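You operate a simulated robot arm through the tools that you are given. There is no shell and no other tool.

You run a simulated robot arm. Do the job below in one go: nothing can be reset, and whatever is moved stays where it is left.

Task
Rinse the blue-rimmed cup with water and tip the slops into the jug.
Fine: fill it to about 80 ml on the grey ring, empty it into the blue-handled jug and put it back clean; leave the other cup. Spill nothing. Set down upright: what you pick out.

The check looks at the end state, three seconds after you hand in, the way a careful person would. Anything else that was tipped, shoved, dropped, spilled or broken makes it a failure.

Robot
A 6-joint arm with a two-finger parallel gripper, fixed in place. Base frame: the origin is on the floor under the middle of its stand, x ahead of it, y to its left, z up; the work surface is at about z = 0.86. Lengths are in m, angles in degrees, forces in N, time in s.
With the tool pointing down near the work surface it reaches from about 0.26 to 0.68 m from the base axis. Its first joint turns from -66.0 to 66.0 degrees. Payload 2.9 kg.
The TCP is the grasp point between the finger pads, 0.03 m short of the fingertips. In the tool frame z runs along the fingers and y along their closing line. Largest opening 0.11 m; finger width 0.02, thickness 0.01; the body of the gripper, 0.048 by 0.112 m, starts 0.055 m behind the TCP.
Orientation is told as [roll, pitch, yaw] about the base's x, y, z axes, in that order, counted from this pose: with the fingers straight down and closing along the base's y, the tool's x points along the base's -x, its y along +y and its z along -z.

Tools
- The arm moves only by the tool step_arm. Its argument "commands" is a list of rows, each an object of numbers (a shift or turn left out is 0, a gripper value left out holds the last): "x", "y", "z": the shift along the tool's x, y, z in m; "ax", "ay", "az": the turn, a rotation vector about the tool's x, y, z in degrees; "claw": the closure, from 0 (fully open) to 1 (shut). In form: [{"x": .., "y": .., "z": .., "ax": .., "ay": .., "az": .., "claw": ..}, ...]. A call has 1 to 20 rows; each row shifts and turns the commanded pose from where the row before left it, along the tool's axes as they then stand. A row lasts 0.2 s, in which the tool goes at most 0.05 m and 8.6 degrees; a call with a longer step from one row to the next is refused whole, and so is a gripper value outside its range. A pose out of reach is approached as far as the arm can. The call stops where the force on the tool passes 90 N (or 10 N more than at its start, if that is more) or the arm is blocked; 0.2 s more then pass. Each finger travels about 0.108 m/s and halts on what it meets, pressing with about 21 N; the grip force reading is that of the motor and also rises with nothing between the fingers. The clock runs only during rows and for 0.2 s after the last one: add rows that do not move to give the fingers time. It gives the time, the measured TCP pose, the force on the tool (base axes), the opening and the grip force at its end, in the units of the frame above (readings bear some noise), with the torque about the TCP (base axes, N m) and any sound that the robot's microphone picked up, and new pictures: "show" is both (left out), scene, wrist or none.
- Cameras (640 x 400 px; columns grow to the right, rows downward): "scene" is fixed at [0.0832, 0.4369, 1.388]; the picture's right is [-0.71, -0.70, 0.00], its down [-0.39, 0.40, -0.83] and it looks along [0.58, -0.59, -0.56] (base axes); focal length 225 px, centre (320, 200). "wrist" rides on the gripper at [0.072, 0.017, -0.103] in the tool frame; the picture's right is [-0.23, 0.97, 0.00], its down [-0.76, -0.18, -0.62] and it looks along [-0.61, -0.14, 0.78] (tool axes); focal length 222 px, centre (320, 200). There is no depth. A picture from a camera that has moved, and an enlarged one, comes with that camera's place and axes in the base frame and with its lens.
- zoom(camera, box): a new picture of the part [left, top, right, bottom] of that camera's present view, enlarged. It takes no simulated time.
- finish_job(): hands the job in; it is judged then, once.

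Nothing tells you positions but the pictures and the camera data. Unless the task says otherwise, let go and move clear before handing in.

The tools are called after "Emit:" as name(argument=value, ...) on one line, values as JSON. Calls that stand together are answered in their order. step_arm: Moves the arm, as the interface text tells. Its arguments: {"type":"object","properties":{"commands":{"type":"array","items":{"type":"object","properties":{"x":{"type":"number"},"y":{"type":"number"},"z":{"type":"number"},"ax":{"type":"number"},"ay":{"type":"number"},"az":{"type":"number"},"claw":{"type":"number"}}}},"show":{"type":"string","enum":["both","scene","wrist","none"]}},"required":["commands"]} The other tools are called the same way: zoom (camera, box) takes an enlarged picture of a part of a camera's view; finish_job () hands the job in.

At the start:

```text
time: 0.0
tcp_pos: [0.3827, -0.0637, 1.2722]
orientation: [0.0, -0.1, 0.0]
wrist_force: [0.1, 0.5, -0.2]
torque: [0.0, 0.02, 0.0]
width: 0.11
grasp_force: 0.0
```

scene: 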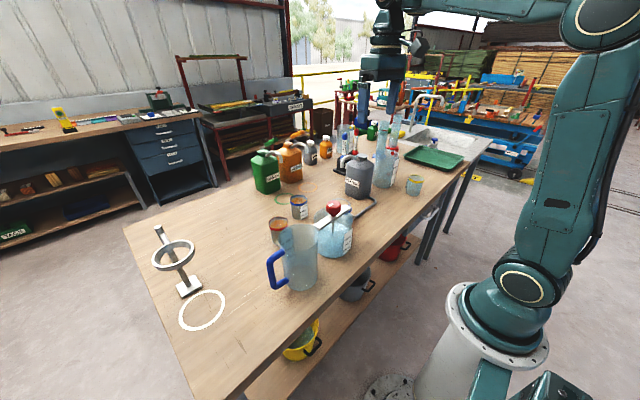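
wrist: 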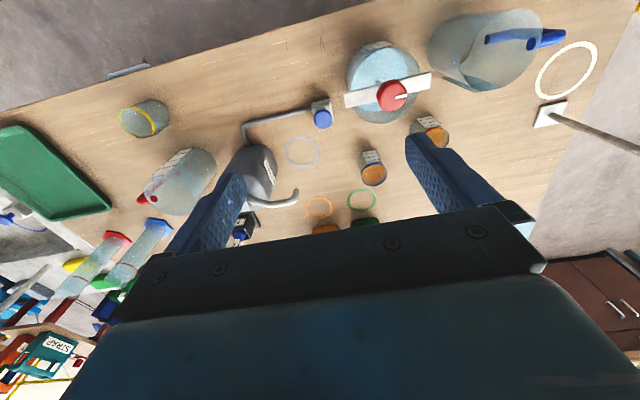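

I see a bench with a blue-handled jug, several cups, and dispensers with spouts and rings on the table. I'll zoom in to identify things before moving.

Emit:
zoom(camera="scene", box=[240, 110, 440, 235])

Emit:
zoom(camera="scene", box=[140, 180, 380, 330])

Emit:
zoom(camera="wrist", box=[220, 20, 460, 170])

Emit:
zoom(camera="wrist", box=[100, 80, 420, 280])

Emit:
zoom(camera="scene", box=[300, 90, 480, 210])

```text
3.20 times, centred on (340, 172) of scene
camera zoom: at [0.0832, 0.4369, 1.388], right [-0.71, -0.7, 0.0], down [-0.39, 0.4, -0.83], along [0.58, -0.59, -0.56], focal length 721 px, centre (256, 288)
```

zoom: 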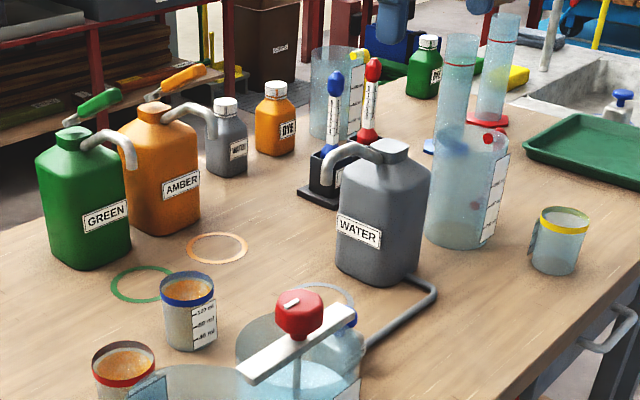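

```text
2.67 times, centred on (260, 255) of scene
camera zoom: at [0.0832, 0.4369, 1.388], right [-0.71, -0.7, 0.0], down [-0.39, 0.4, -0.83], along [0.58, -0.59, -0.56], focal length 601 px, centre (480, 53)
```

zoom: 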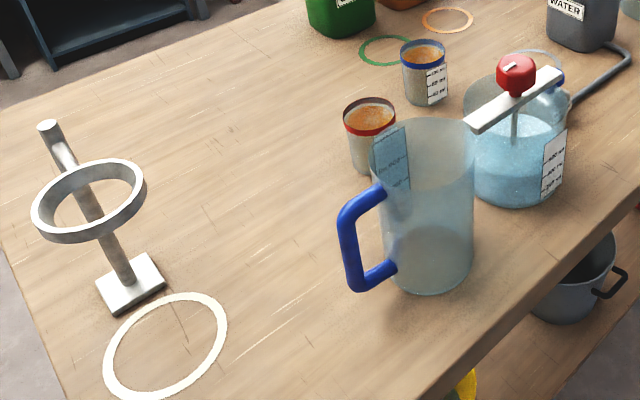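

```text
2.67 times, centred on (340, 95) of wrist
camera zoom: at [0.3105, -0.0466, 1.3762], right [0.23, 0.97, 0.0], down [0.76, -0.18, 0.62], along [0.61, -0.14, -0.78], focal length 592 px, centre (267, 480)
```

zoom: 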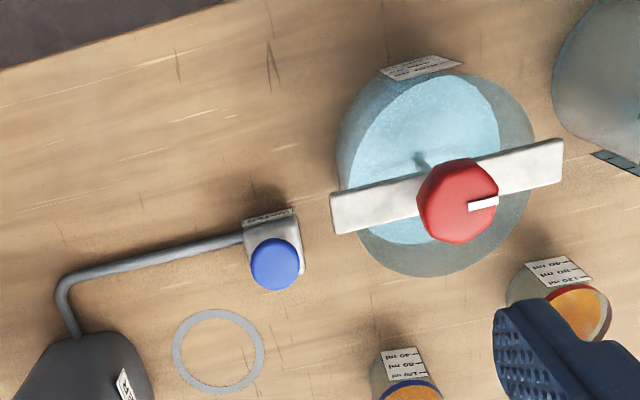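

```text
2.00 times, centred on (260, 180) of wrist
camera zoom: at [0.3105, -0.0466, 1.3762], right [0.23, 0.97, 0.0], down [0.76, -0.18, 0.62], along [0.61, -0.14, -0.78], focal length 444 px, centre (440, 240)
```

zoom: 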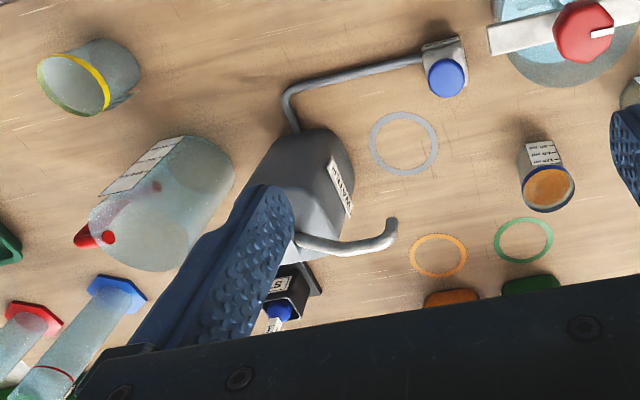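

```text
3.33 times, centred on (390, 150) of scene
camera zoom: at [0.0832, 0.4369, 1.388], right [-0.71, -0.7, 0.0], down [-0.39, 0.4, -0.83], along [0.58, -0.59, -0.56], focal length 751 px, centre (87, 367)
```

zoom: 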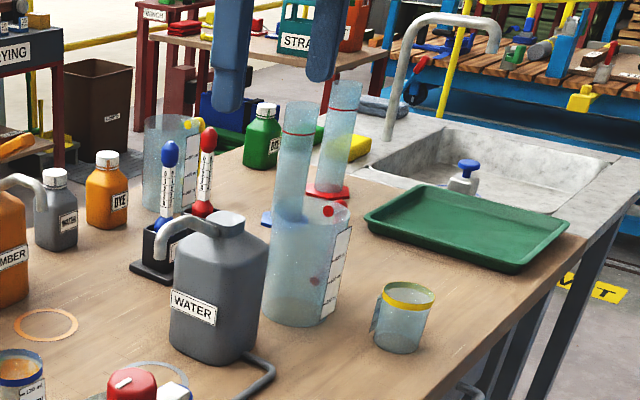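

I take the blue-rimmed cup to be near (0.61, 0.01), the grey ring near (0.55, -0.15) under the WATER spout, and the jug near (0.39, 0.19). The blue push-button by the pipe probably runs the water. I'll look closer at each before moving.

Emit:
zoom(camera="scene", box=[260, 180, 340, 230])

Emit:
zoom(camera="scene", box=[310, 140, 406, 200])

Emit:
zoom(camera="wrist", box=[330, 130, 410, 180])

Emit:
zoom(camera="scene", box=[256, 210, 352, 300])

Emit:
zoom(camera="wrist", box=[400, 0, 600, 125])

```text
8.00 times, centred on (300, 205) of scene
camera zoom: at [0.0832, 0.4369, 1.388], right [-0.71, -0.7, 0.0], down [-0.39, 0.4, -0.83], along [0.58, -0.59, -0.56], focal length 1802 px, centre (480, 160)
```

zoom: 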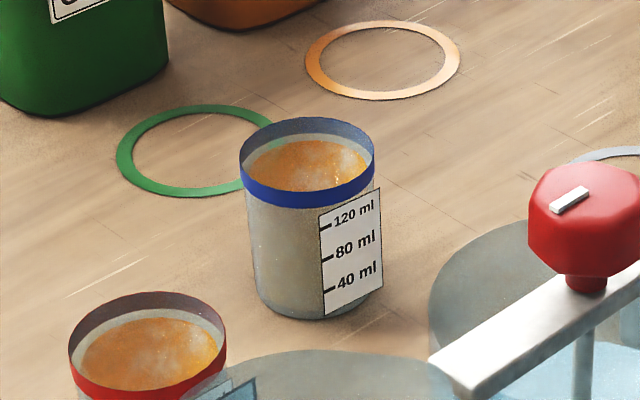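

```text
6.67 times, centred on (358, 170) of scene
camera zoom: at [0.0832, 0.4369, 1.388], right [-0.71, -0.7, 0.0], down [-0.39, 0.4, -0.83], along [0.58, -0.59, -0.56], focal length 1502 px, centre (67, 400)
```

zoom: 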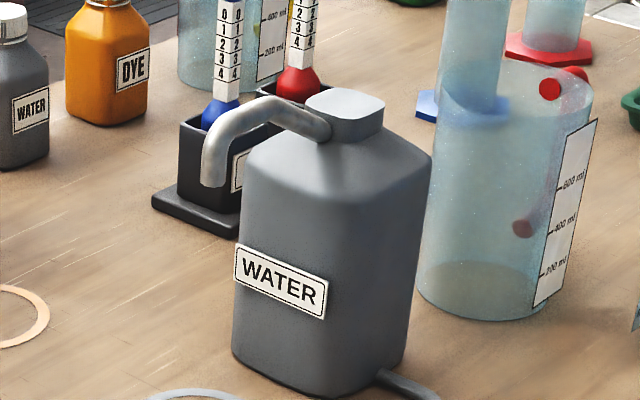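

```text
8.00 times, centred on (370, 155) of wrist
camera zoom: at [0.3105, -0.0466, 1.3762], right [0.23, 0.97, 0.0], down [0.76, -0.18, 0.62], along [0.61, -0.14, -0.78], focal length 1777 px, centre (-80, 560)
```

zoom: 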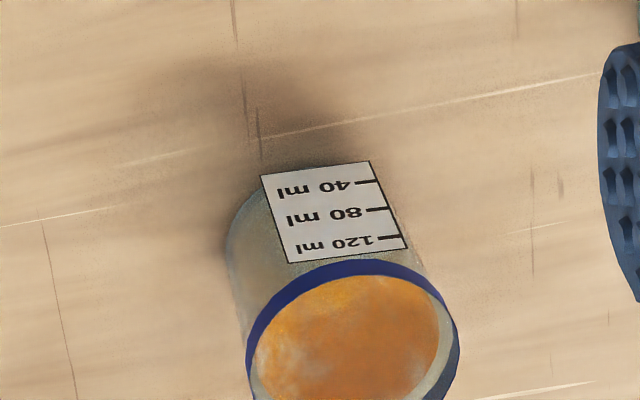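

```text
4.44 times, centred on (304, 255) of scene
camera zoom: at [0.0832, 0.4369, 1.388], right [-0.71, -0.7, 0.0], down [-0.39, 0.4, -0.83], along [0.58, -0.59, -0.56], focal length 1001 px, centre (391, -44)
```

zoom: 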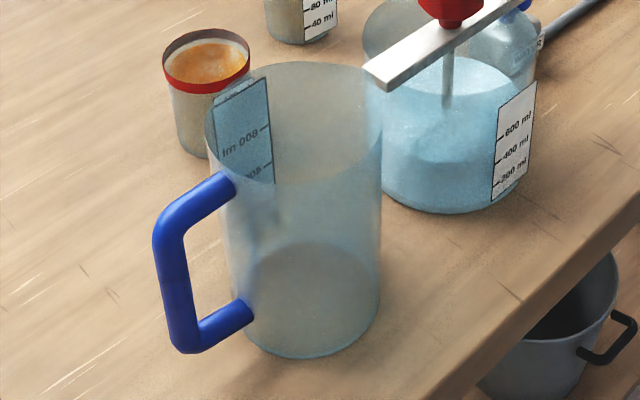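

```text
3.20 times, centred on (500, 62) of wrist
camera zoom: at [0.3105, -0.0466, 1.3762], right [0.23, 0.97, 0.0], down [0.76, -0.18, 0.62], along [0.61, -0.14, -0.78], focal length 711 px, centre (-256, 640)
```

zoom: 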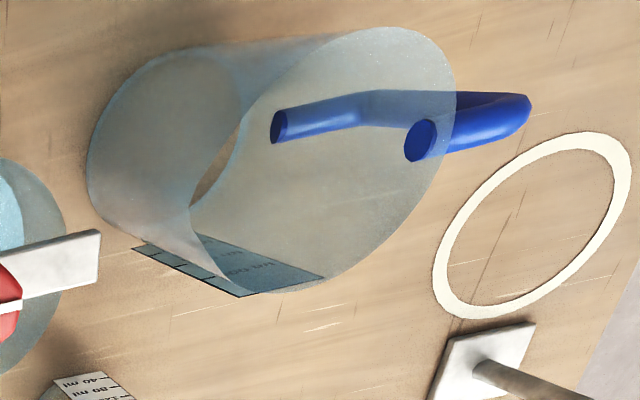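

The cup has an orange stain and its axis is near (0.609, 0.012), with the rim at z≈0.936. I'll check the gripper's shape and the spout heights so I can plan a tilted grasp that fits under the spout.

Emit:
zoom(camera="scene", box=[330, 0, 490, 100])

Emit:
zoom(camera="scene", box=[310, 160, 400, 235])

Emit:
zoom(camera="wrist", box=[220, 80, 348, 160])

```text
4.00 times, centred on (410, 50) of scene
camera zoom: at [0.0832, 0.4369, 1.388], right [-0.71, -0.7, 0.0], down [-0.39, 0.4, -0.83], along [0.58, -0.59, -0.56], focal length 901 px, centre (-40, 800)
```

zoom: 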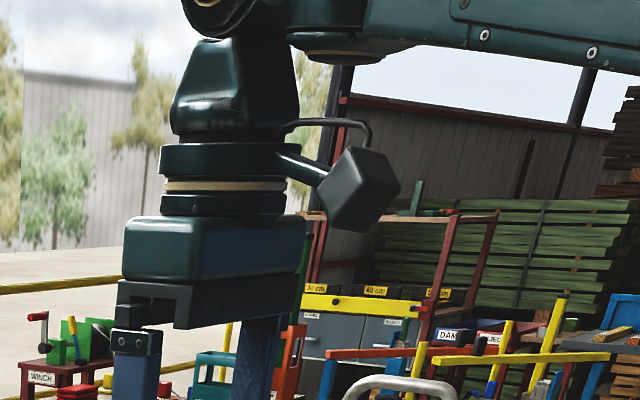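

```text
5.33 times, centred on (355, 198) of scene
camera zoom: at [0.0832, 0.4369, 1.388], right [-0.71, -0.7, 0.0], down [-0.39, 0.4, -0.83], along [0.58, -0.59, -0.56], focal length 1201 px, centre (133, 213)
```

zoom: 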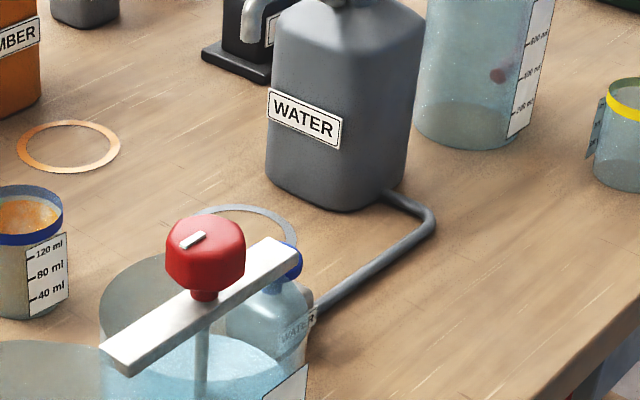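

```text
5.00 times, centred on (284, 120) of wrist
camera zoom: at [0.3105, -0.0466, 1.3762], right [0.23, 0.97, 0.0], down [0.76, -0.18, 0.62], along [0.61, -0.14, -0.78], focal length 1111 px, centre (500, 600)
```

zoom: 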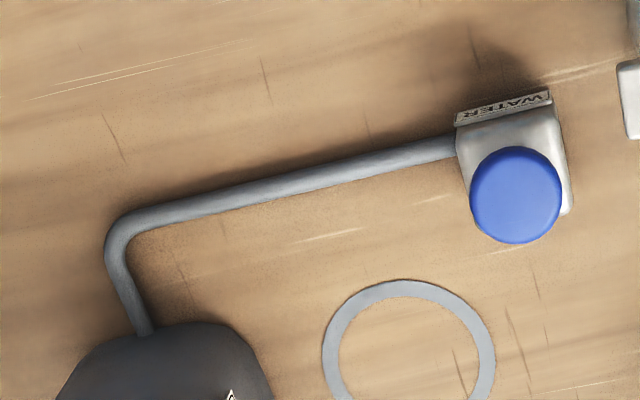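

The gripper carries a camera box on its robot side, and the spout tip is about 0.1 m above where the cup rim will stand. I'll use a grasp tilted about 42° and yawed 25°, coming in between the stirrer beaker and the water pump. First I'll turn in place, high up.

Emit:
step_arm(commands=[{"az": -8.3}, {"az": -8.3}, {"az": -8.4}, {"ay": -8.4}, {"ay": -8.4}, {"ay": -8.4}, {"ay": -8.4}, {"ay": -8.4}], show="both")

```text
time: 1.8
tcp_pos: [0.43, -0.0979, 1.4011]
orientation: [0.9, -37.2, 24.6]
wrist_force: [0.1, -0.2, -0.1]
torque: [0.01, 0.01, 0.01]
width: 0.1099
grasp_force: 0.0
out of reach, approached as far as the arm can: row 4, 5, 6, 7, 8
camera wrist: at [0.3145, -0.1343, 1.4411], right [-0.25, 0.96, 0.15], down [0.29, -0.07, 0.96], along [0.93, 0.28, -0.26], focal length 222 px, centre (320, 200)
```

scene: 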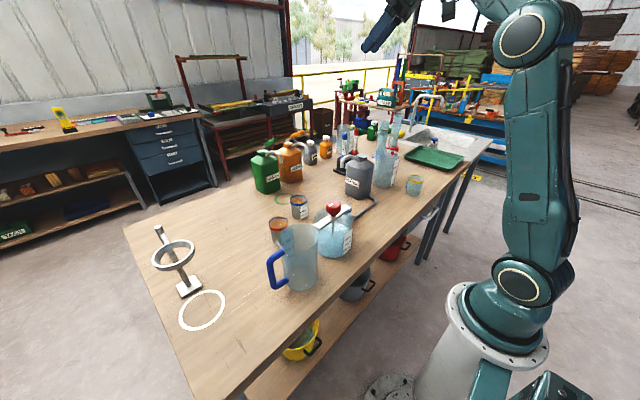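
wrist: 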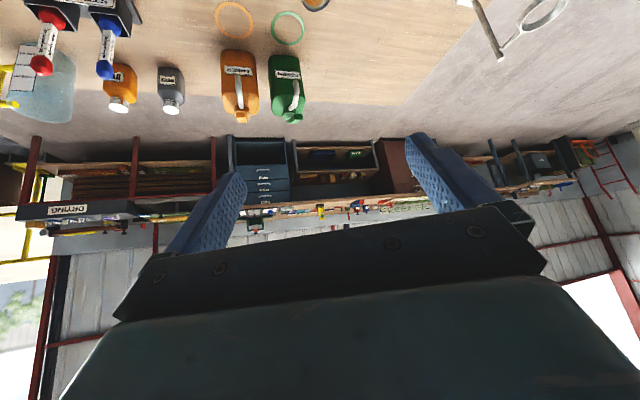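

That tilt is out of reach so close to the base, and the arm backed up without touching anything. I'll move forward and down toward the pre-grasp point, where the tilt should be reachable.

Emit:
step_arm(commands=[{"x": -0.003, "y": -0.0053, "z": 0.0382}, {"x": -0.003, "y": -0.0053, "z": 0.0382}, {"x": -0.003, "y": -0.0053, "z": 0.0382}, {"x": -0.003, "y": -0.0053, "z": 0.0382}, {"x": -0.003, "y": -0.0053, "z": 0.0382}, {}], show="both")

```text
time: 3.2
tcp_pos: [0.5846, -0.0783, 1.2959]
orientation: [0.8, -37.4, 24.6]
wrist_force: [-0.1, 1.1, -0.1]
torque: [0.05, 0.03, 0.04]
width: 0.11
grasp_force: 0.0
out of reach, approached as far as the arm can: row 1, 2, 3, 4
camera wrist: at [0.4678, -0.115, 1.3359], right [-0.25, 0.96, 0.15], down [0.29, -0.07, 0.96], along [0.93, 0.28, -0.26], focal length 222 px, centre (320, 200)
```

scene: 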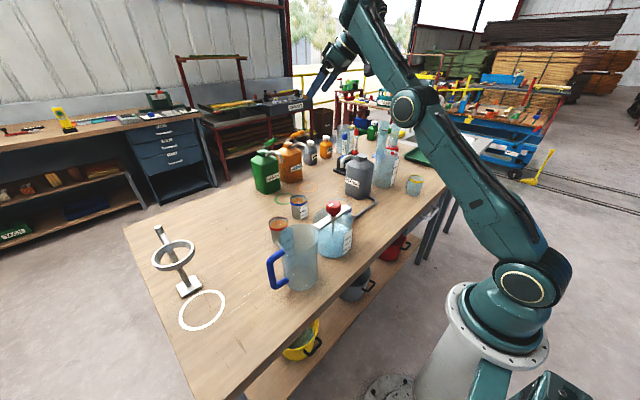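
wrist: 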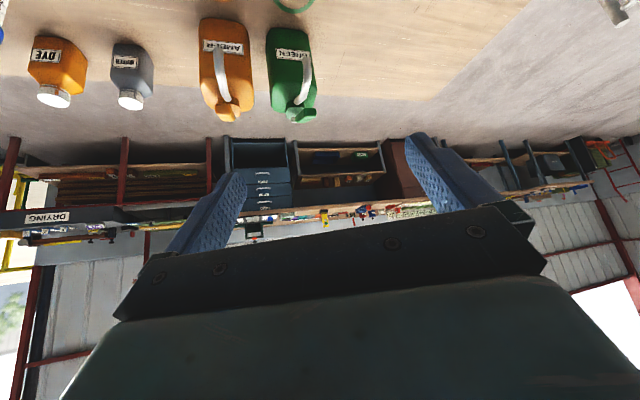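

The pose took effect further out, now at tilt 37° and yaw 25°. Next I'll set the tilt to 42° and come down to above the pre-grasp point at about (0.52, -0.03, 1.10).

Emit:
step_arm(commands=[{"ax": 0.8, "ay": -4.6}, {"x": 0.0318, "y": 0.0144, "z": 0.0241}, {"x": 0.0318, "y": 0.0144, "z": 0.0241}, {"x": 0.0318, "y": 0.0144, "z": 0.0241}, {"x": 0.0318, "y": 0.0144, "z": 0.0241}, {"x": 0.0318, "y": 0.0144, "z": 0.0241}, {}], show="both")

```text
time: 4.8
tcp_pos: [0.5877, -0.0815, 1.3006]
orientation: [0.3, -39.7, 24.6]
wrist_force: [0.5, -0.4, -0.4]
torque: [-0.03, 0.03, -0.02]
width: 0.1101
grasp_force: 0.1
out of reach, approached as far as the arm can: row 1, 2, 3, 4, 5, 6
camera wrist: at [0.4711, -0.1167, 1.335], right [-0.25, 0.96, 0.15], down [0.25, -0.09, 0.96], along [0.94, 0.28, -0.22], focal length 222 px, centre (320, 200)
```

scene: 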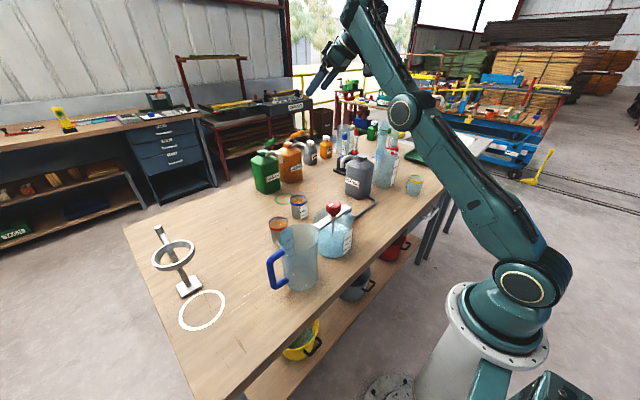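
wrist: 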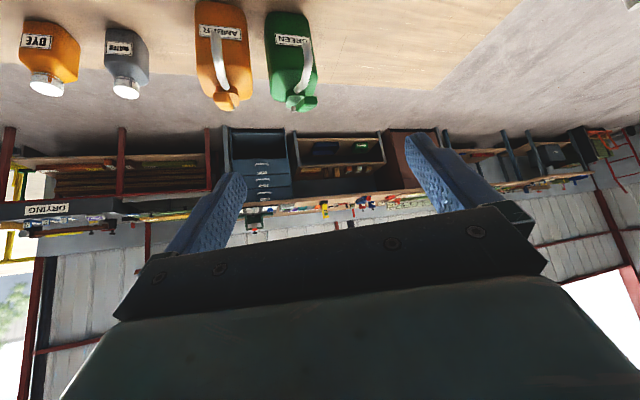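

The arm refuses this tilt combined with the sideways yaw and seems to be at a joint limit. I'll return to a vertical tool well above everything and test which tilts it can actually reach.

Emit:
step_arm(commands=[{"ay": 8}, {"ay": 8}, {"ay": 8}, {"ay": 8}, {"ay": 7.7}, {"az": 8}, {"az": 8}, {"az": 8.6}, {}], show="scene")

```text
time: 6.3
tcp_pos: [0.5406, -0.0885, 1.2747]
orientation: [-0.5, -3.0, 17.4]
wrist_force: [10.9, -0.7, -16.0]
torque: [0.08, 0.18, 0.04]
width: 0.1101
grasp_force: 0.1
out of reach, approached as far as the arm can: row 2, 3, 4, 5
stopped in row 7: the force on the tool passed its limit at 124 N (the readings are from after the stop); the commanded pose is now the measured one
```

scene: 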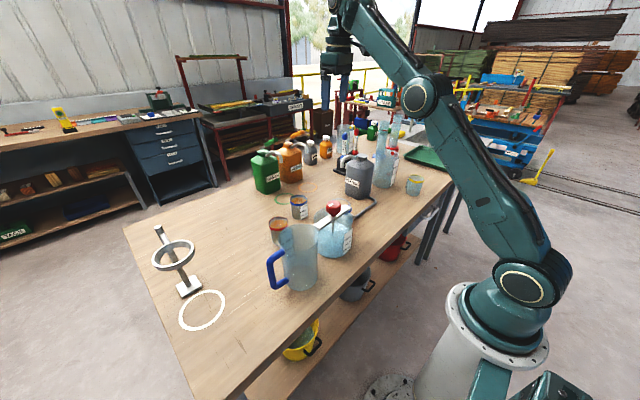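

The 124 N reading came from the arm jerking near full stretch, not from touching anything. I'll retract to a comfortable height with the tool vertical, then test a tilt in the arm's own plane.

Emit:
step_arm(commands=[{"x": 0.0202, "y": 0.0139, "z": 0.0178}, {"x": 0.0202, "y": 0.0139, "z": 0.0178}, {"x": 0.0202, "y": 0.0139, "z": 0.0178}, {"x": 0.0202, "y": 0.0139, "z": 0.0178}, {"ay": 3, "ax": -0.5}, {"az": 8.3}, {"az": 8.3}, {"az": 8.3}, {}], show="scene")

```text
time: 8.3
tcp_pos: [0.4584, -0.0605, 1.2135]
orientation: [0.1, 0.1, -7.6]
wrist_force: [0.1, -0.2, 0.7]
torque: [-0.01, 0.0, 0.02]
width: 0.1099
grasp_force: 0.1
out of reach, approached as far as the arm can: row 4
```

scene: 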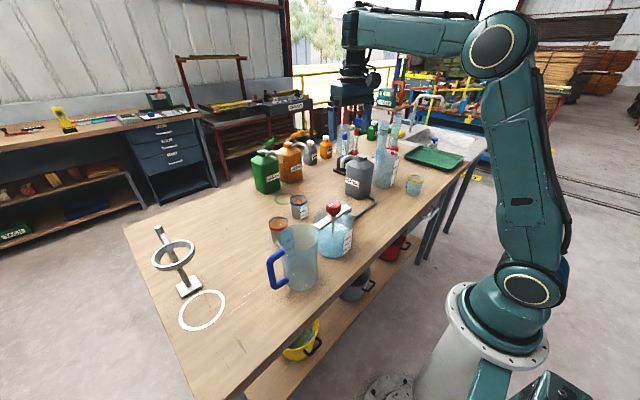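

The arm is back in a good elbow-up posture with the tool vertical. Next I'll test an in-plane tilt here.

Emit:
step_arm(commands=[{"ay": -8}, {"ay": -8}, {"ay": -8}, {}], show="scene")

```text
time: 9.3
tcp_pos: [0.5206, -0.0662, 1.3044]
orientation: [0.0, -23.7, -7.4]
wrist_force: [0.1, 0.5, -1.0]
torque: [-0.03, 0.03, 0.05]
width: 0.1102
grasp_force: 0.1
out of reach, approached as far as the arm can: row 1, 2, 3
```

scene: 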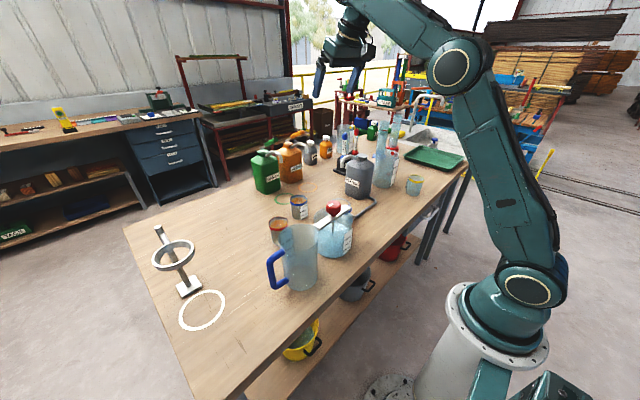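

Tilting outward even by 8° pushed the arm upward, so the wrist seems to stop at some bend. I'll go back to vertical and lower the tool to see how that behaves near the table.

Emit:
step_arm(commands=[{"ay": 8}, {"ay": 8}, {"ay": 7.7}, {"z": 0.045}, {"z": 0.045}, {"z": 0.045}, {"z": 0.045}, {}], show="scene")

```text
time: 11.1
tcp_pos: [0.579, -0.0572, 1.1439]
orientation: [3.0, -7.9, -6.9]
wrist_force: [-0.3, 0.6, 0.1]
torque: [0.01, 0.02, 0.0]
width: 0.1098
grasp_force: 0.0
out of reach, approached as far as the arm can: row 1, 2, 7
```

scene: 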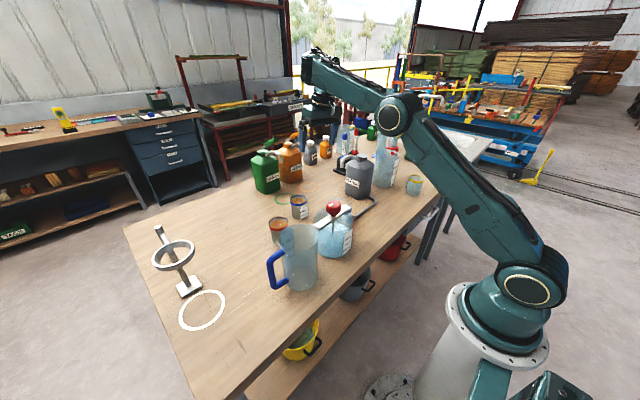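

The arm dropped its elbow instead of bending the wrist, so I need to understand the wrist mechanism before going any lower. I'll zoom in on it.

Emit:
zoom(camera="scene", box=[270, 30, 430, 150])

Emit:
zoom(camera="scene", box=[360, 60, 600, 320])

```text
3.33 times, centred on (350, 90) of scene
camera zoom: at [0.0832, 0.4369, 1.388], right [-0.71, -0.7, 0.0], down [-0.39, 0.4, -0.83], along [0.58, -0.59, -0.56], focal length 751 px, centre (220, 567)
```

zoom: 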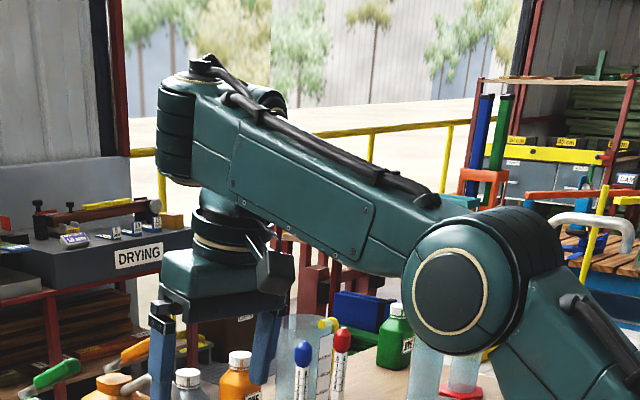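

```text
1.54 times, centred on (480, 190) of scene
camera zoom: at [0.0832, 0.4369, 1.388], right [-0.71, -0.7, 0.0], down [-0.39, 0.4, -0.83], along [0.58, -0.59, -0.56], focal length 347 px, centre (74, 215)
```

zoom: 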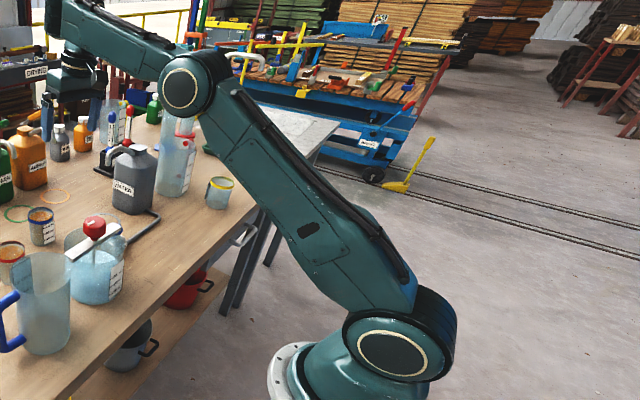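

The wrist seems to refuse bends below about 95° in this posture. I'll go back to the comfortable pose and look at the wrist closely from there.

Emit:
step_arm(commands=[{"z": -0.03}, {"x": 0.03, "y": -0.0045, "z": -0.0175}, {"x": 0.03, "y": -0.0045, "z": -0.0125}, {"x": 0.03, "y": -0.0045, "z": -0.0125}, {"x": 0.03, "y": -0.0045}, {"ax": 3.0, "ay": 7.9}, {}, {}], show="scene")

Emit:
zoom(camera="scene", box=[310, 0, 550, 150])

```text
time: 12.9
tcp_pos: [0.4808, -0.0705, 1.2394]
orientation: [1.5, -3.0, -6.7]
wrist_force: [0.0, -0.4, 0.8]
torque: [-0.01, -0.02, -0.05]
width: 0.1099
grasp_force: 0.1
out of reach, approached as far as the arm can: row 3, 4, 5, 6
```

scene: 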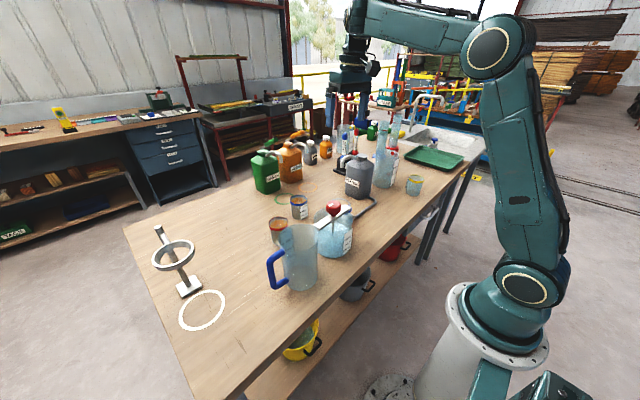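

```text
2.67 times, centred on (430, 75) of scene
camera zoom: at [0.0831, 0.4369, 1.388], right [-0.71, -0.7, 0.0], down [-0.39, 0.4, -0.83], along [0.58, -0.59, -0.56], focal length 601 px, centre (27, 533)
```

zoom: 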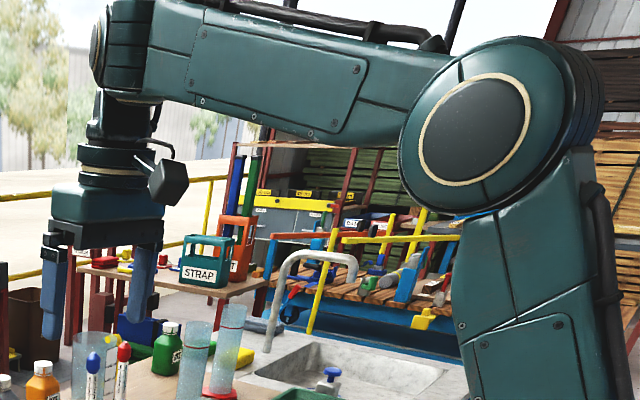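

Emit:
zoom(camera="scene", box=[320, 0, 416, 60])

Emit:
step_arm(commands=[{"ay": 6}, {"ay": 6}, {"ay": 6}, {}], show="scene")

Emit:
zoom(camera="scene", box=[320, 0, 480, 100])

```text
6.67 times, centred on (368, 30) of scene
camera zoom: at [0.0831, 0.4369, 1.388], right [-0.71, -0.7, 0.0], down [-0.39, 0.4, -0.83], along [0.58, -0.59, -0.56], focal length 1502 px, centre (0, 1333)
```

zoom: 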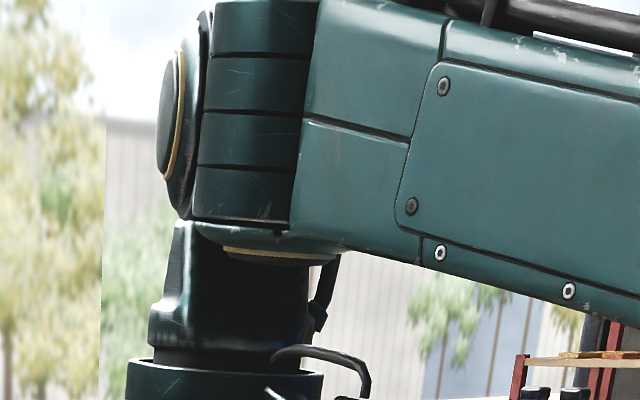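

```text
time: 13.8
tcp_pos: [0.4848, -0.0701, 1.235]
orientation: [1.4, 12.7, -6.1]
wrist_force: [9.7, 0.1, -26.2]
torque: [-0.12, 0.09, -0.06]
width: 0.1099
grasp_force: 0.1
stopped in row 4: the force on the tool passed its limit at 119 N (the readings are from after the stop); the commanded pose is now the measured one
```

scene: 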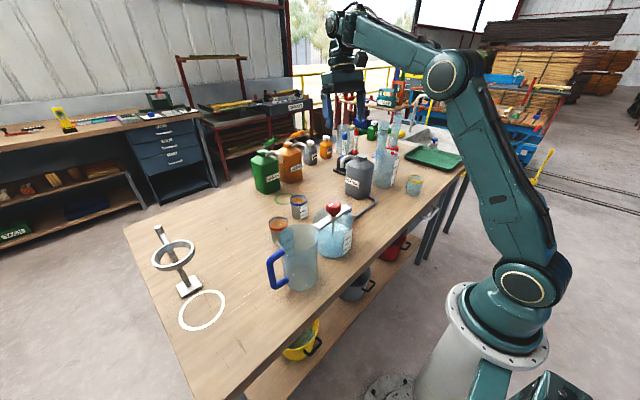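

```text
4.00 times, centred on (400, 50) of scene
camera zoom: at [0.0832, 0.4369, 1.388], right [-0.71, -0.7, 0.0], down [-0.39, 0.4, -0.83], along [0.58, -0.59, -0.56], focal length 901 px, centre (0, 800)
```

zoom: 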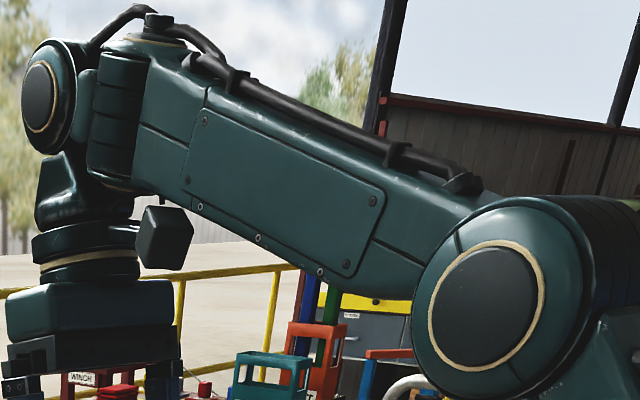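

Now it is clear: the wrist's fourth axis is perpendicular to the forearm, so a vertical tool under a level forearm is singular. I'll go around it by first tilting sideways and then swinging outward, staying high.

Emit:
step_arm(commands=[{"ax": -6}, {"ax": -6}, {"ax": -6}, {"ax": -6}, {}, {}], show="scene")

```text
time: 14.1
tcp_pos: [0.4864, -0.0712, 1.2336]
orientation: [4.3, 12.2, -7.1]
wrist_force: [3.1, -4.1, -10.2]
torque: [0.63, -0.04, 0.23]
width: 0.1101
grasp_force: 0.1
stopped in row 1: the force on the tool passed its limit at 99 N (the readings are from after the stop); the commanded pose is now the measured one
```

scene: 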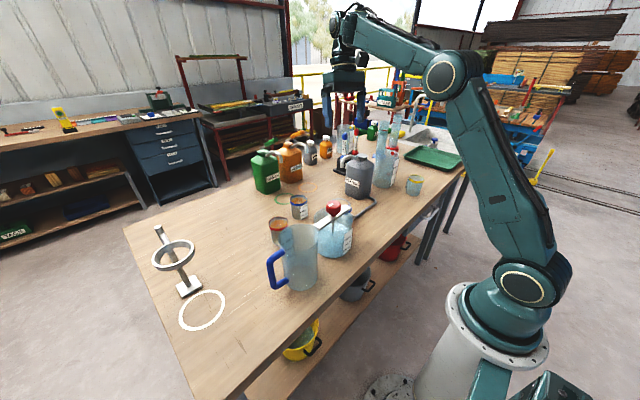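

The stop came from the arm's own jerk. I'll let it settle and turn more gently.

Emit:
step_arm(commands=[{}, {}, {"ax": -2}, {"ax": -3}, {"ax": -3}, {"ax": -3}, {"ax": -3}, {"ax": -3}, {"ax": -3}, {}, {}], show="scene")

Emit:
zoom(camera="scene", box=[300, 0, 460, 100])

```text
time: 15.0
tcp_pos: [0.4902, -0.0732, 1.2348]
orientation: [6.8, 11.4, -8.2]
wrist_force: [6.0, -3.2, -18.1]
torque: [0.45, -0.08, 0.19]
width: 0.1102
grasp_force: 0.2
stopped in row 4: the force on the tool passed its limit at 103 N (the readings are from after the stop); the commanded pose is now the measured one
```

scene: 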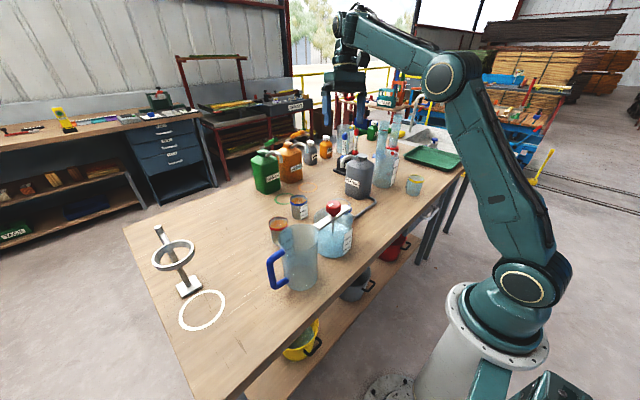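

```text
4.00 times, centred on (380, 50) of scene
camera zoom: at [0.0832, 0.4369, 1.388], right [-0.71, -0.7, 0.0], down [-0.39, 0.4, -0.83], along [0.58, -0.59, -0.56], focal length 901 px, centre (80, 800)
```

zoom: 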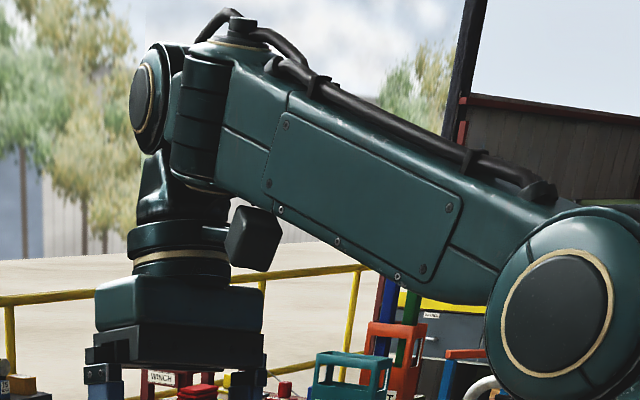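

The camera box was touching the underside of the forearm, because tilting inward pinches it. I'll tilt back outward to vertical, then tilt sideways gently.

Emit:
step_arm(commands=[{}, {"ay": -3}, {"ay": -4}, {"ay": -4}, {"ax": -3}, {"ax": -4}, {"ax": -4}, {"ax": -4}, {"ax": -4}, {}, {}], show="scene")

Emit:
zoom(camera="scene", box=[300, 0, 460, 100])

```text
time: 17.4
tcp_pos: [0.4799, -0.0688, 1.2221]
orientation: [24.4, 0.3, -9.7]
wrist_force: [0.1, 0.5, 0.2]
torque: [0.0, -0.02, -0.02]
width: 0.1101
grasp_force: 0.0
out of reach, approached as far as the arm can: row 9
```

scene: 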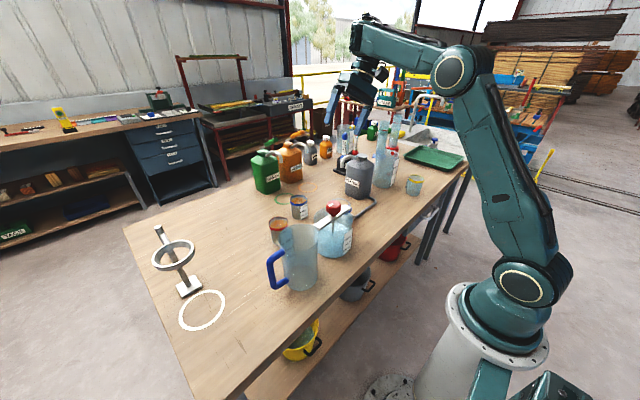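

```text
4.00 times, centred on (380, 50) of scene
camera zoom: at [0.0832, 0.4369, 1.388], right [-0.71, -0.7, 0.0], down [-0.39, 0.4, -0.83], along [0.58, -0.59, -0.56], focal length 901 px, centre (80, 800)
```

zoom: 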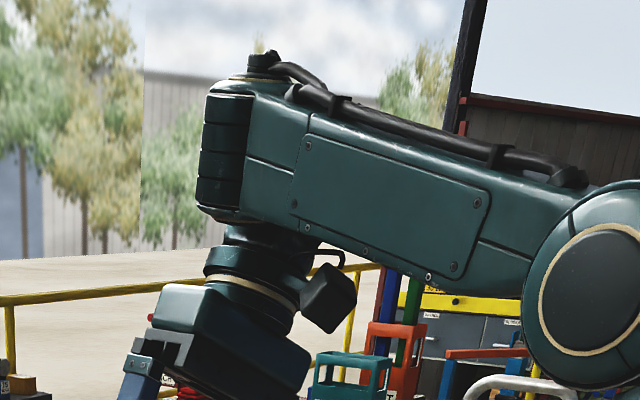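

The sideways tilt of 24° worked. Next I'll swing the tool outward in small steps.

Emit:
step_arm(commands=[{"ay": -4}, {"ay": -4}, {"ay": -4}, {"ay": -4}, {"ay": -4}, {"ay": -4}, {}, {}], show="scene")

Emit:
zoom(camera="scene", box=[300, 0, 460, 100])

```text
time: 19.2
tcp_pos: [0.5425, -0.0963, 1.3009]
orientation: [27.7, -20.9, -20.3]
wrist_force: [0.3, 0.5, -0.2]
torque: [0.0, -0.02, 0.0]
width: 0.1101
grasp_force: 0.1
out of reach, approached as far as the arm can: row 1, 2, 3, 4, 5, 6
```

scene: 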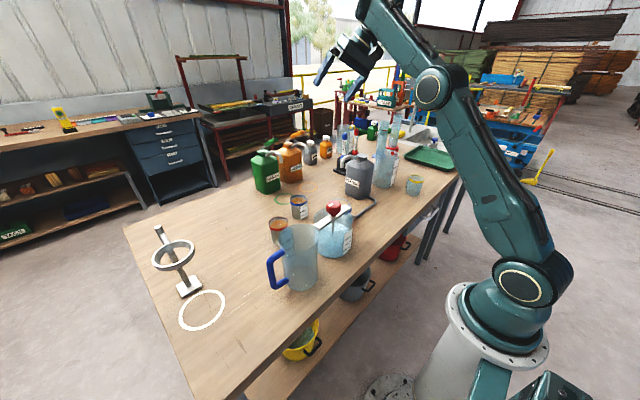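

```text
4.00 times, centred on (380, 50) of scene
camera zoom: at [0.0832, 0.4369, 1.388], right [-0.71, -0.7, 0.0], down [-0.39, 0.4, -0.83], along [0.58, -0.59, -0.56], focal length 901 px, centre (80, 800)
```

zoom: 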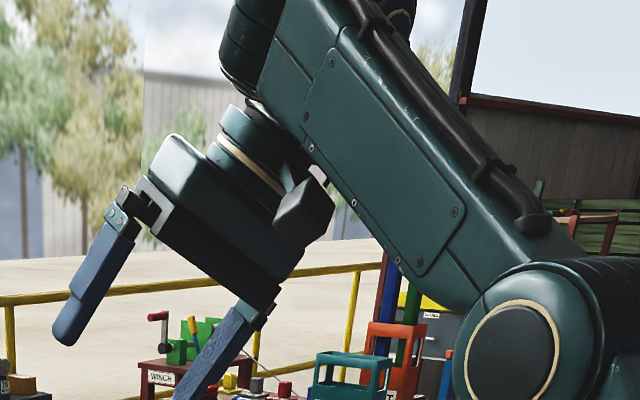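

The fourth wrist joint seems to stop near ±90°, so I have to cross the singular direction with the fifth joint instead. I'll rotate about the forearm axis from a left tilt through to a right tilt.

Emit:
step_arm(commands=[{"ax": 5.4, "ay": -0.9, "az": 0.2}, {"ax": 5.4, "ay": -0.9, "az": 0.2}, {"ax": 5.4, "ay": -0.9, "az": 0.2}, {"ax": 5.4, "ay": -0.9, "az": 0.2}, {"ax": 5.4, "ay": -0.9, "az": 0.2}, {"ax": 5.4, "ay": -0.9, "az": 0.2}, {"ax": 5.4, "ay": -0.9, "az": 0.2}, {"ax": 5.4, "ay": -0.9, "az": 0.2}, {}, {}], show="scene")

Emit:
zoom(camera="scene", box=[300, 0, 460, 100])

```text
time: 21.4
tcp_pos: [0.5276, -0.0773, 1.2766]
orientation: [-14.3, -27.9, -22.9]
wrist_force: [-0.3, 0.3, -0.4]
torque: [0.0, -0.01, -0.01]
width: 0.1099
grasp_force: 0.0
out of reach, approached as far as the arm can: row 6, 7, 8
```

scene: 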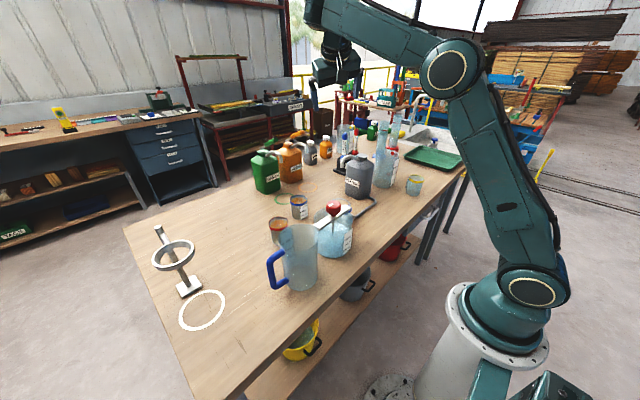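

```text
4.00 times, centred on (380, 50) of scene
camera zoom: at [0.0832, 0.4369, 1.388], right [-0.71, -0.7, 0.0], down [-0.39, 0.4, -0.83], along [0.58, -0.59, -0.56], focal length 901 px, centre (80, 800)
```

zoom: 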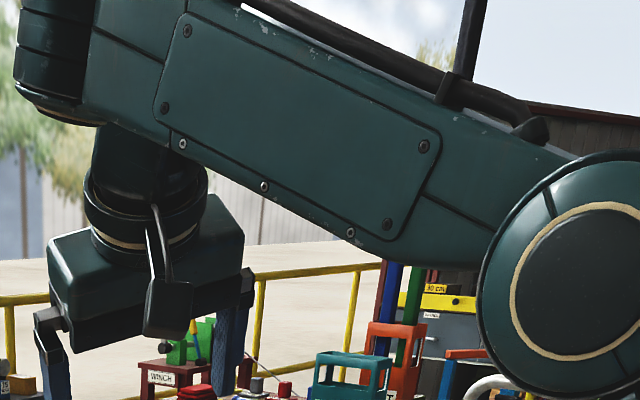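

I'm possibly past the singularity now. I'll tilt outward a little more and watch whether the wrist bends or the arm lifts.

Emit:
step_arm(commands=[{}, {"ay": -4}, {"ay": -4}, {"ay": -4}, {"ay": -4}, {}], show="scene")

Emit:
zoom(camera="scene", box=[270, 0, 430, 100])

```text
time: 22.8
tcp_pos: [0.5277, -0.0769, 1.2763]
orientation: [-17.6, -43.0, -17.6]
wrist_force: [-0.3, -1.0, 0.0]
torque: [0.02, -0.01, 0.02]
width: 0.11
grasp_force: 0.1
```

scene: 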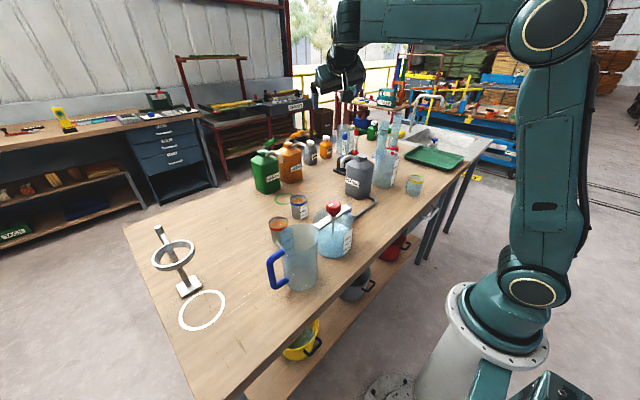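

```text
4.00 times, centred on (350, 50) of scene
camera zoom: at [0.0831, 0.4369, 1.388], right [-0.71, -0.7, 0.0], down [-0.39, 0.4, -0.83], along [0.58, -0.59, -0.56], focal length 901 px, centre (200, 800)
```

zoom: 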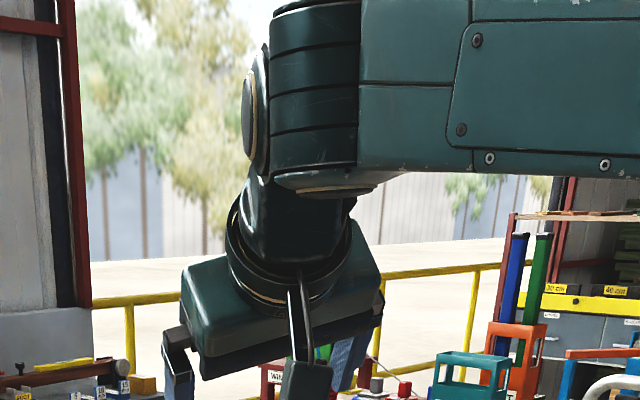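

That worked: the wrist now bends outward freely with the elbow up. Now I'll straighten the roll and yaw to 25°, staying high.

Emit:
step_arm(commands=[{"ax": -4.4}, {"ax": -4.4}, {"ax": -4.4}, {"ax": -4.4}, {"ax": -4.8, "az": -5.2}, {"ax": -4.8, "az": -5.2}, {"ax": -4.8, "az": -5.2}, {"ax": -4.8, "az": -5.2}, {"ax": -4.8, "az": -5.2}, {"ax": -4.8, "az": -5.2}, {}], show="scene")

```text
time: 25.2
tcp_pos: [0.527, -0.0763, 1.2758]
orientation: [-0.3, -42.9, 25.2]
wrist_force: [0.2, -0.2, 0.1]
torque: [0.0, 0.01, 0.01]
width: 0.1102
grasp_force: 0.1
```

scene: 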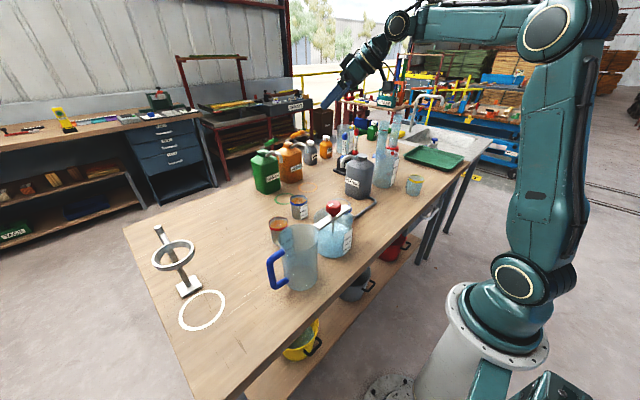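

The tool is now at tilt 43° and yaw 25° with the elbow up. Moving to above the pre-grasp point.

Emit:
step_arm(commands=[{"x": 0.0243, "y": 0.0113, "z": 0.0307}, {"x": 0.0243, "y": 0.0113, "z": 0.0307}, {"x": 0.0243, "y": 0.0113, "z": 0.0307}, {"x": 0.0243, "y": 0.0113, "z": 0.0307}, {}], show="both")

```text
time: 26.4
tcp_pos: [0.5205, -0.0309, 1.1188]
orientation: [-0.3, -42.9, 25.1]
wrist_force: [-0.3, 0.0, 0.8]
torque: [0.01, -0.02, 0.02]
width: 0.11
grasp_force: 0.0
camera wrist: at [0.4009, -0.0664, 1.1457], right [-0.26, 0.95, 0.15], down [0.19, -0.1, 0.98], along [0.95, 0.28, -0.16], focal length 222 px, centre (320, 200)
```

scene: 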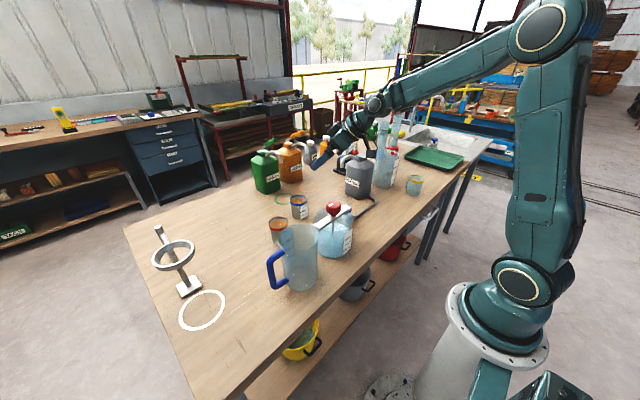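
wrist: 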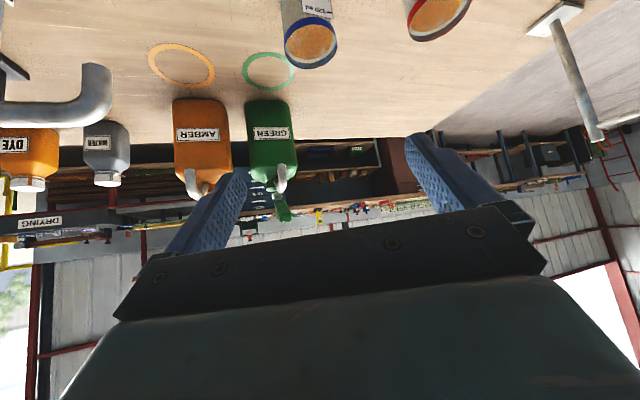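

Emit:
zoom(camera="wrist", box=[240, 0, 400, 100])

Emit:
zoom(camera="scene", box=[260, 130, 420, 230])

```text
4.00 times, centred on (320, 50) of wrist
camera zoom: at [0.4009, -0.0664, 1.1457], right [-0.26, 0.95, 0.15], down [0.19, -0.1, 0.98], along [0.95, 0.28, -0.16], focal length 888 px, centre (320, 800)
```

zoom: 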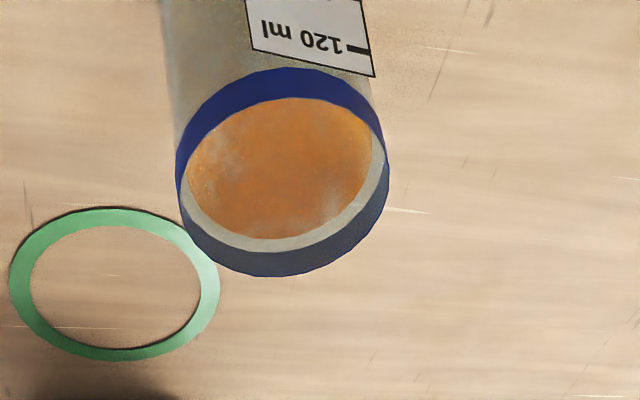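

```text
4.00 times, centred on (340, 180) of scene
camera zoom: at [0.0832, 0.4369, 1.388], right [-0.71, -0.7, 0.0], down [-0.39, 0.4, -0.83], along [0.58, -0.59, -0.56], focal length 901 px, centre (240, 280)
```

zoom: 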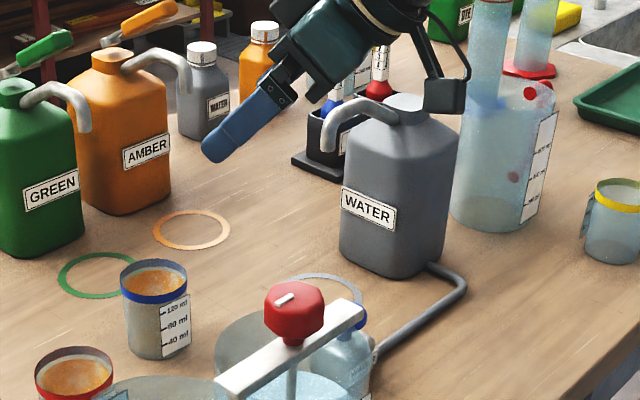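

The cup's axis is at about (0.607, 0.011), and the spout tip is at about (0.549, -0.15, 1.02). I'll yaw back 3° so the camera box stays clear of both the pump and the beaker, then move above the cup.

Emit:
step_arm(commands=[{"ax": 2.04, "az": 2.2}, {"x": -0.0025, "y": 0.0022, "z": 0.0427}, {"x": -0.0025, "y": 0.0022, "z": 0.0427}, {"x": -0.0025, "y": 0.0022, "z": 0.0427}, {}, {}], show="both")

Emit:
zoom(camera="scene", box=[230, 110, 390, 230])

```text
time: 27.8
tcp_pos: [0.6031, 0.0067, 1.0327]
orientation: [-0.3, -43.0, 22.1]
wrist_force: [0.4, 0.8, -0.3]
torque: [-0.04, -0.01, -0.01]
width: 0.1102
grasp_force: 0.0
camera wrist: at [0.4822, -0.0242, 1.0592], right [-0.21, 0.97, 0.15], down [0.19, -0.11, 0.98], along [0.96, 0.23, -0.16], focal length 222 px, centre (320, 200)
```

scene: 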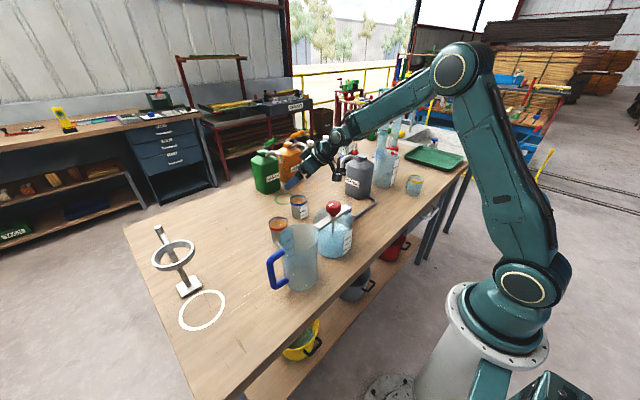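
wrist: 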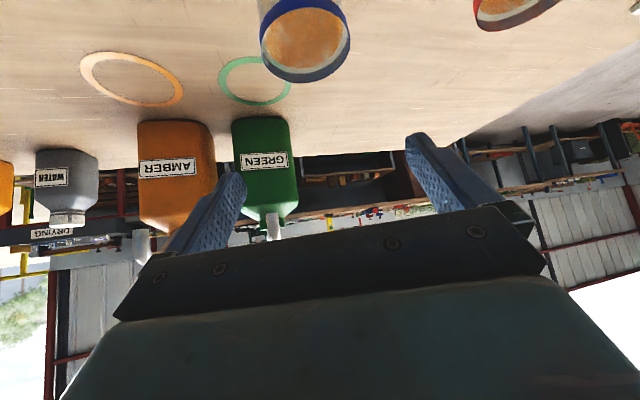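

```text
3.33 times, centred on (310, 170) of scene
camera zoom: at [0.0832, 0.4369, 1.388], right [-0.71, -0.7, 0.0], down [-0.39, 0.4, -0.83], along [0.58, -0.59, -0.56], focal length 751 px, centre (353, 300)
```

zoom: 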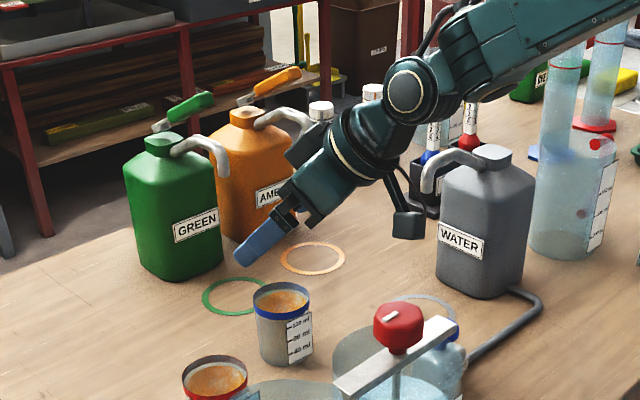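

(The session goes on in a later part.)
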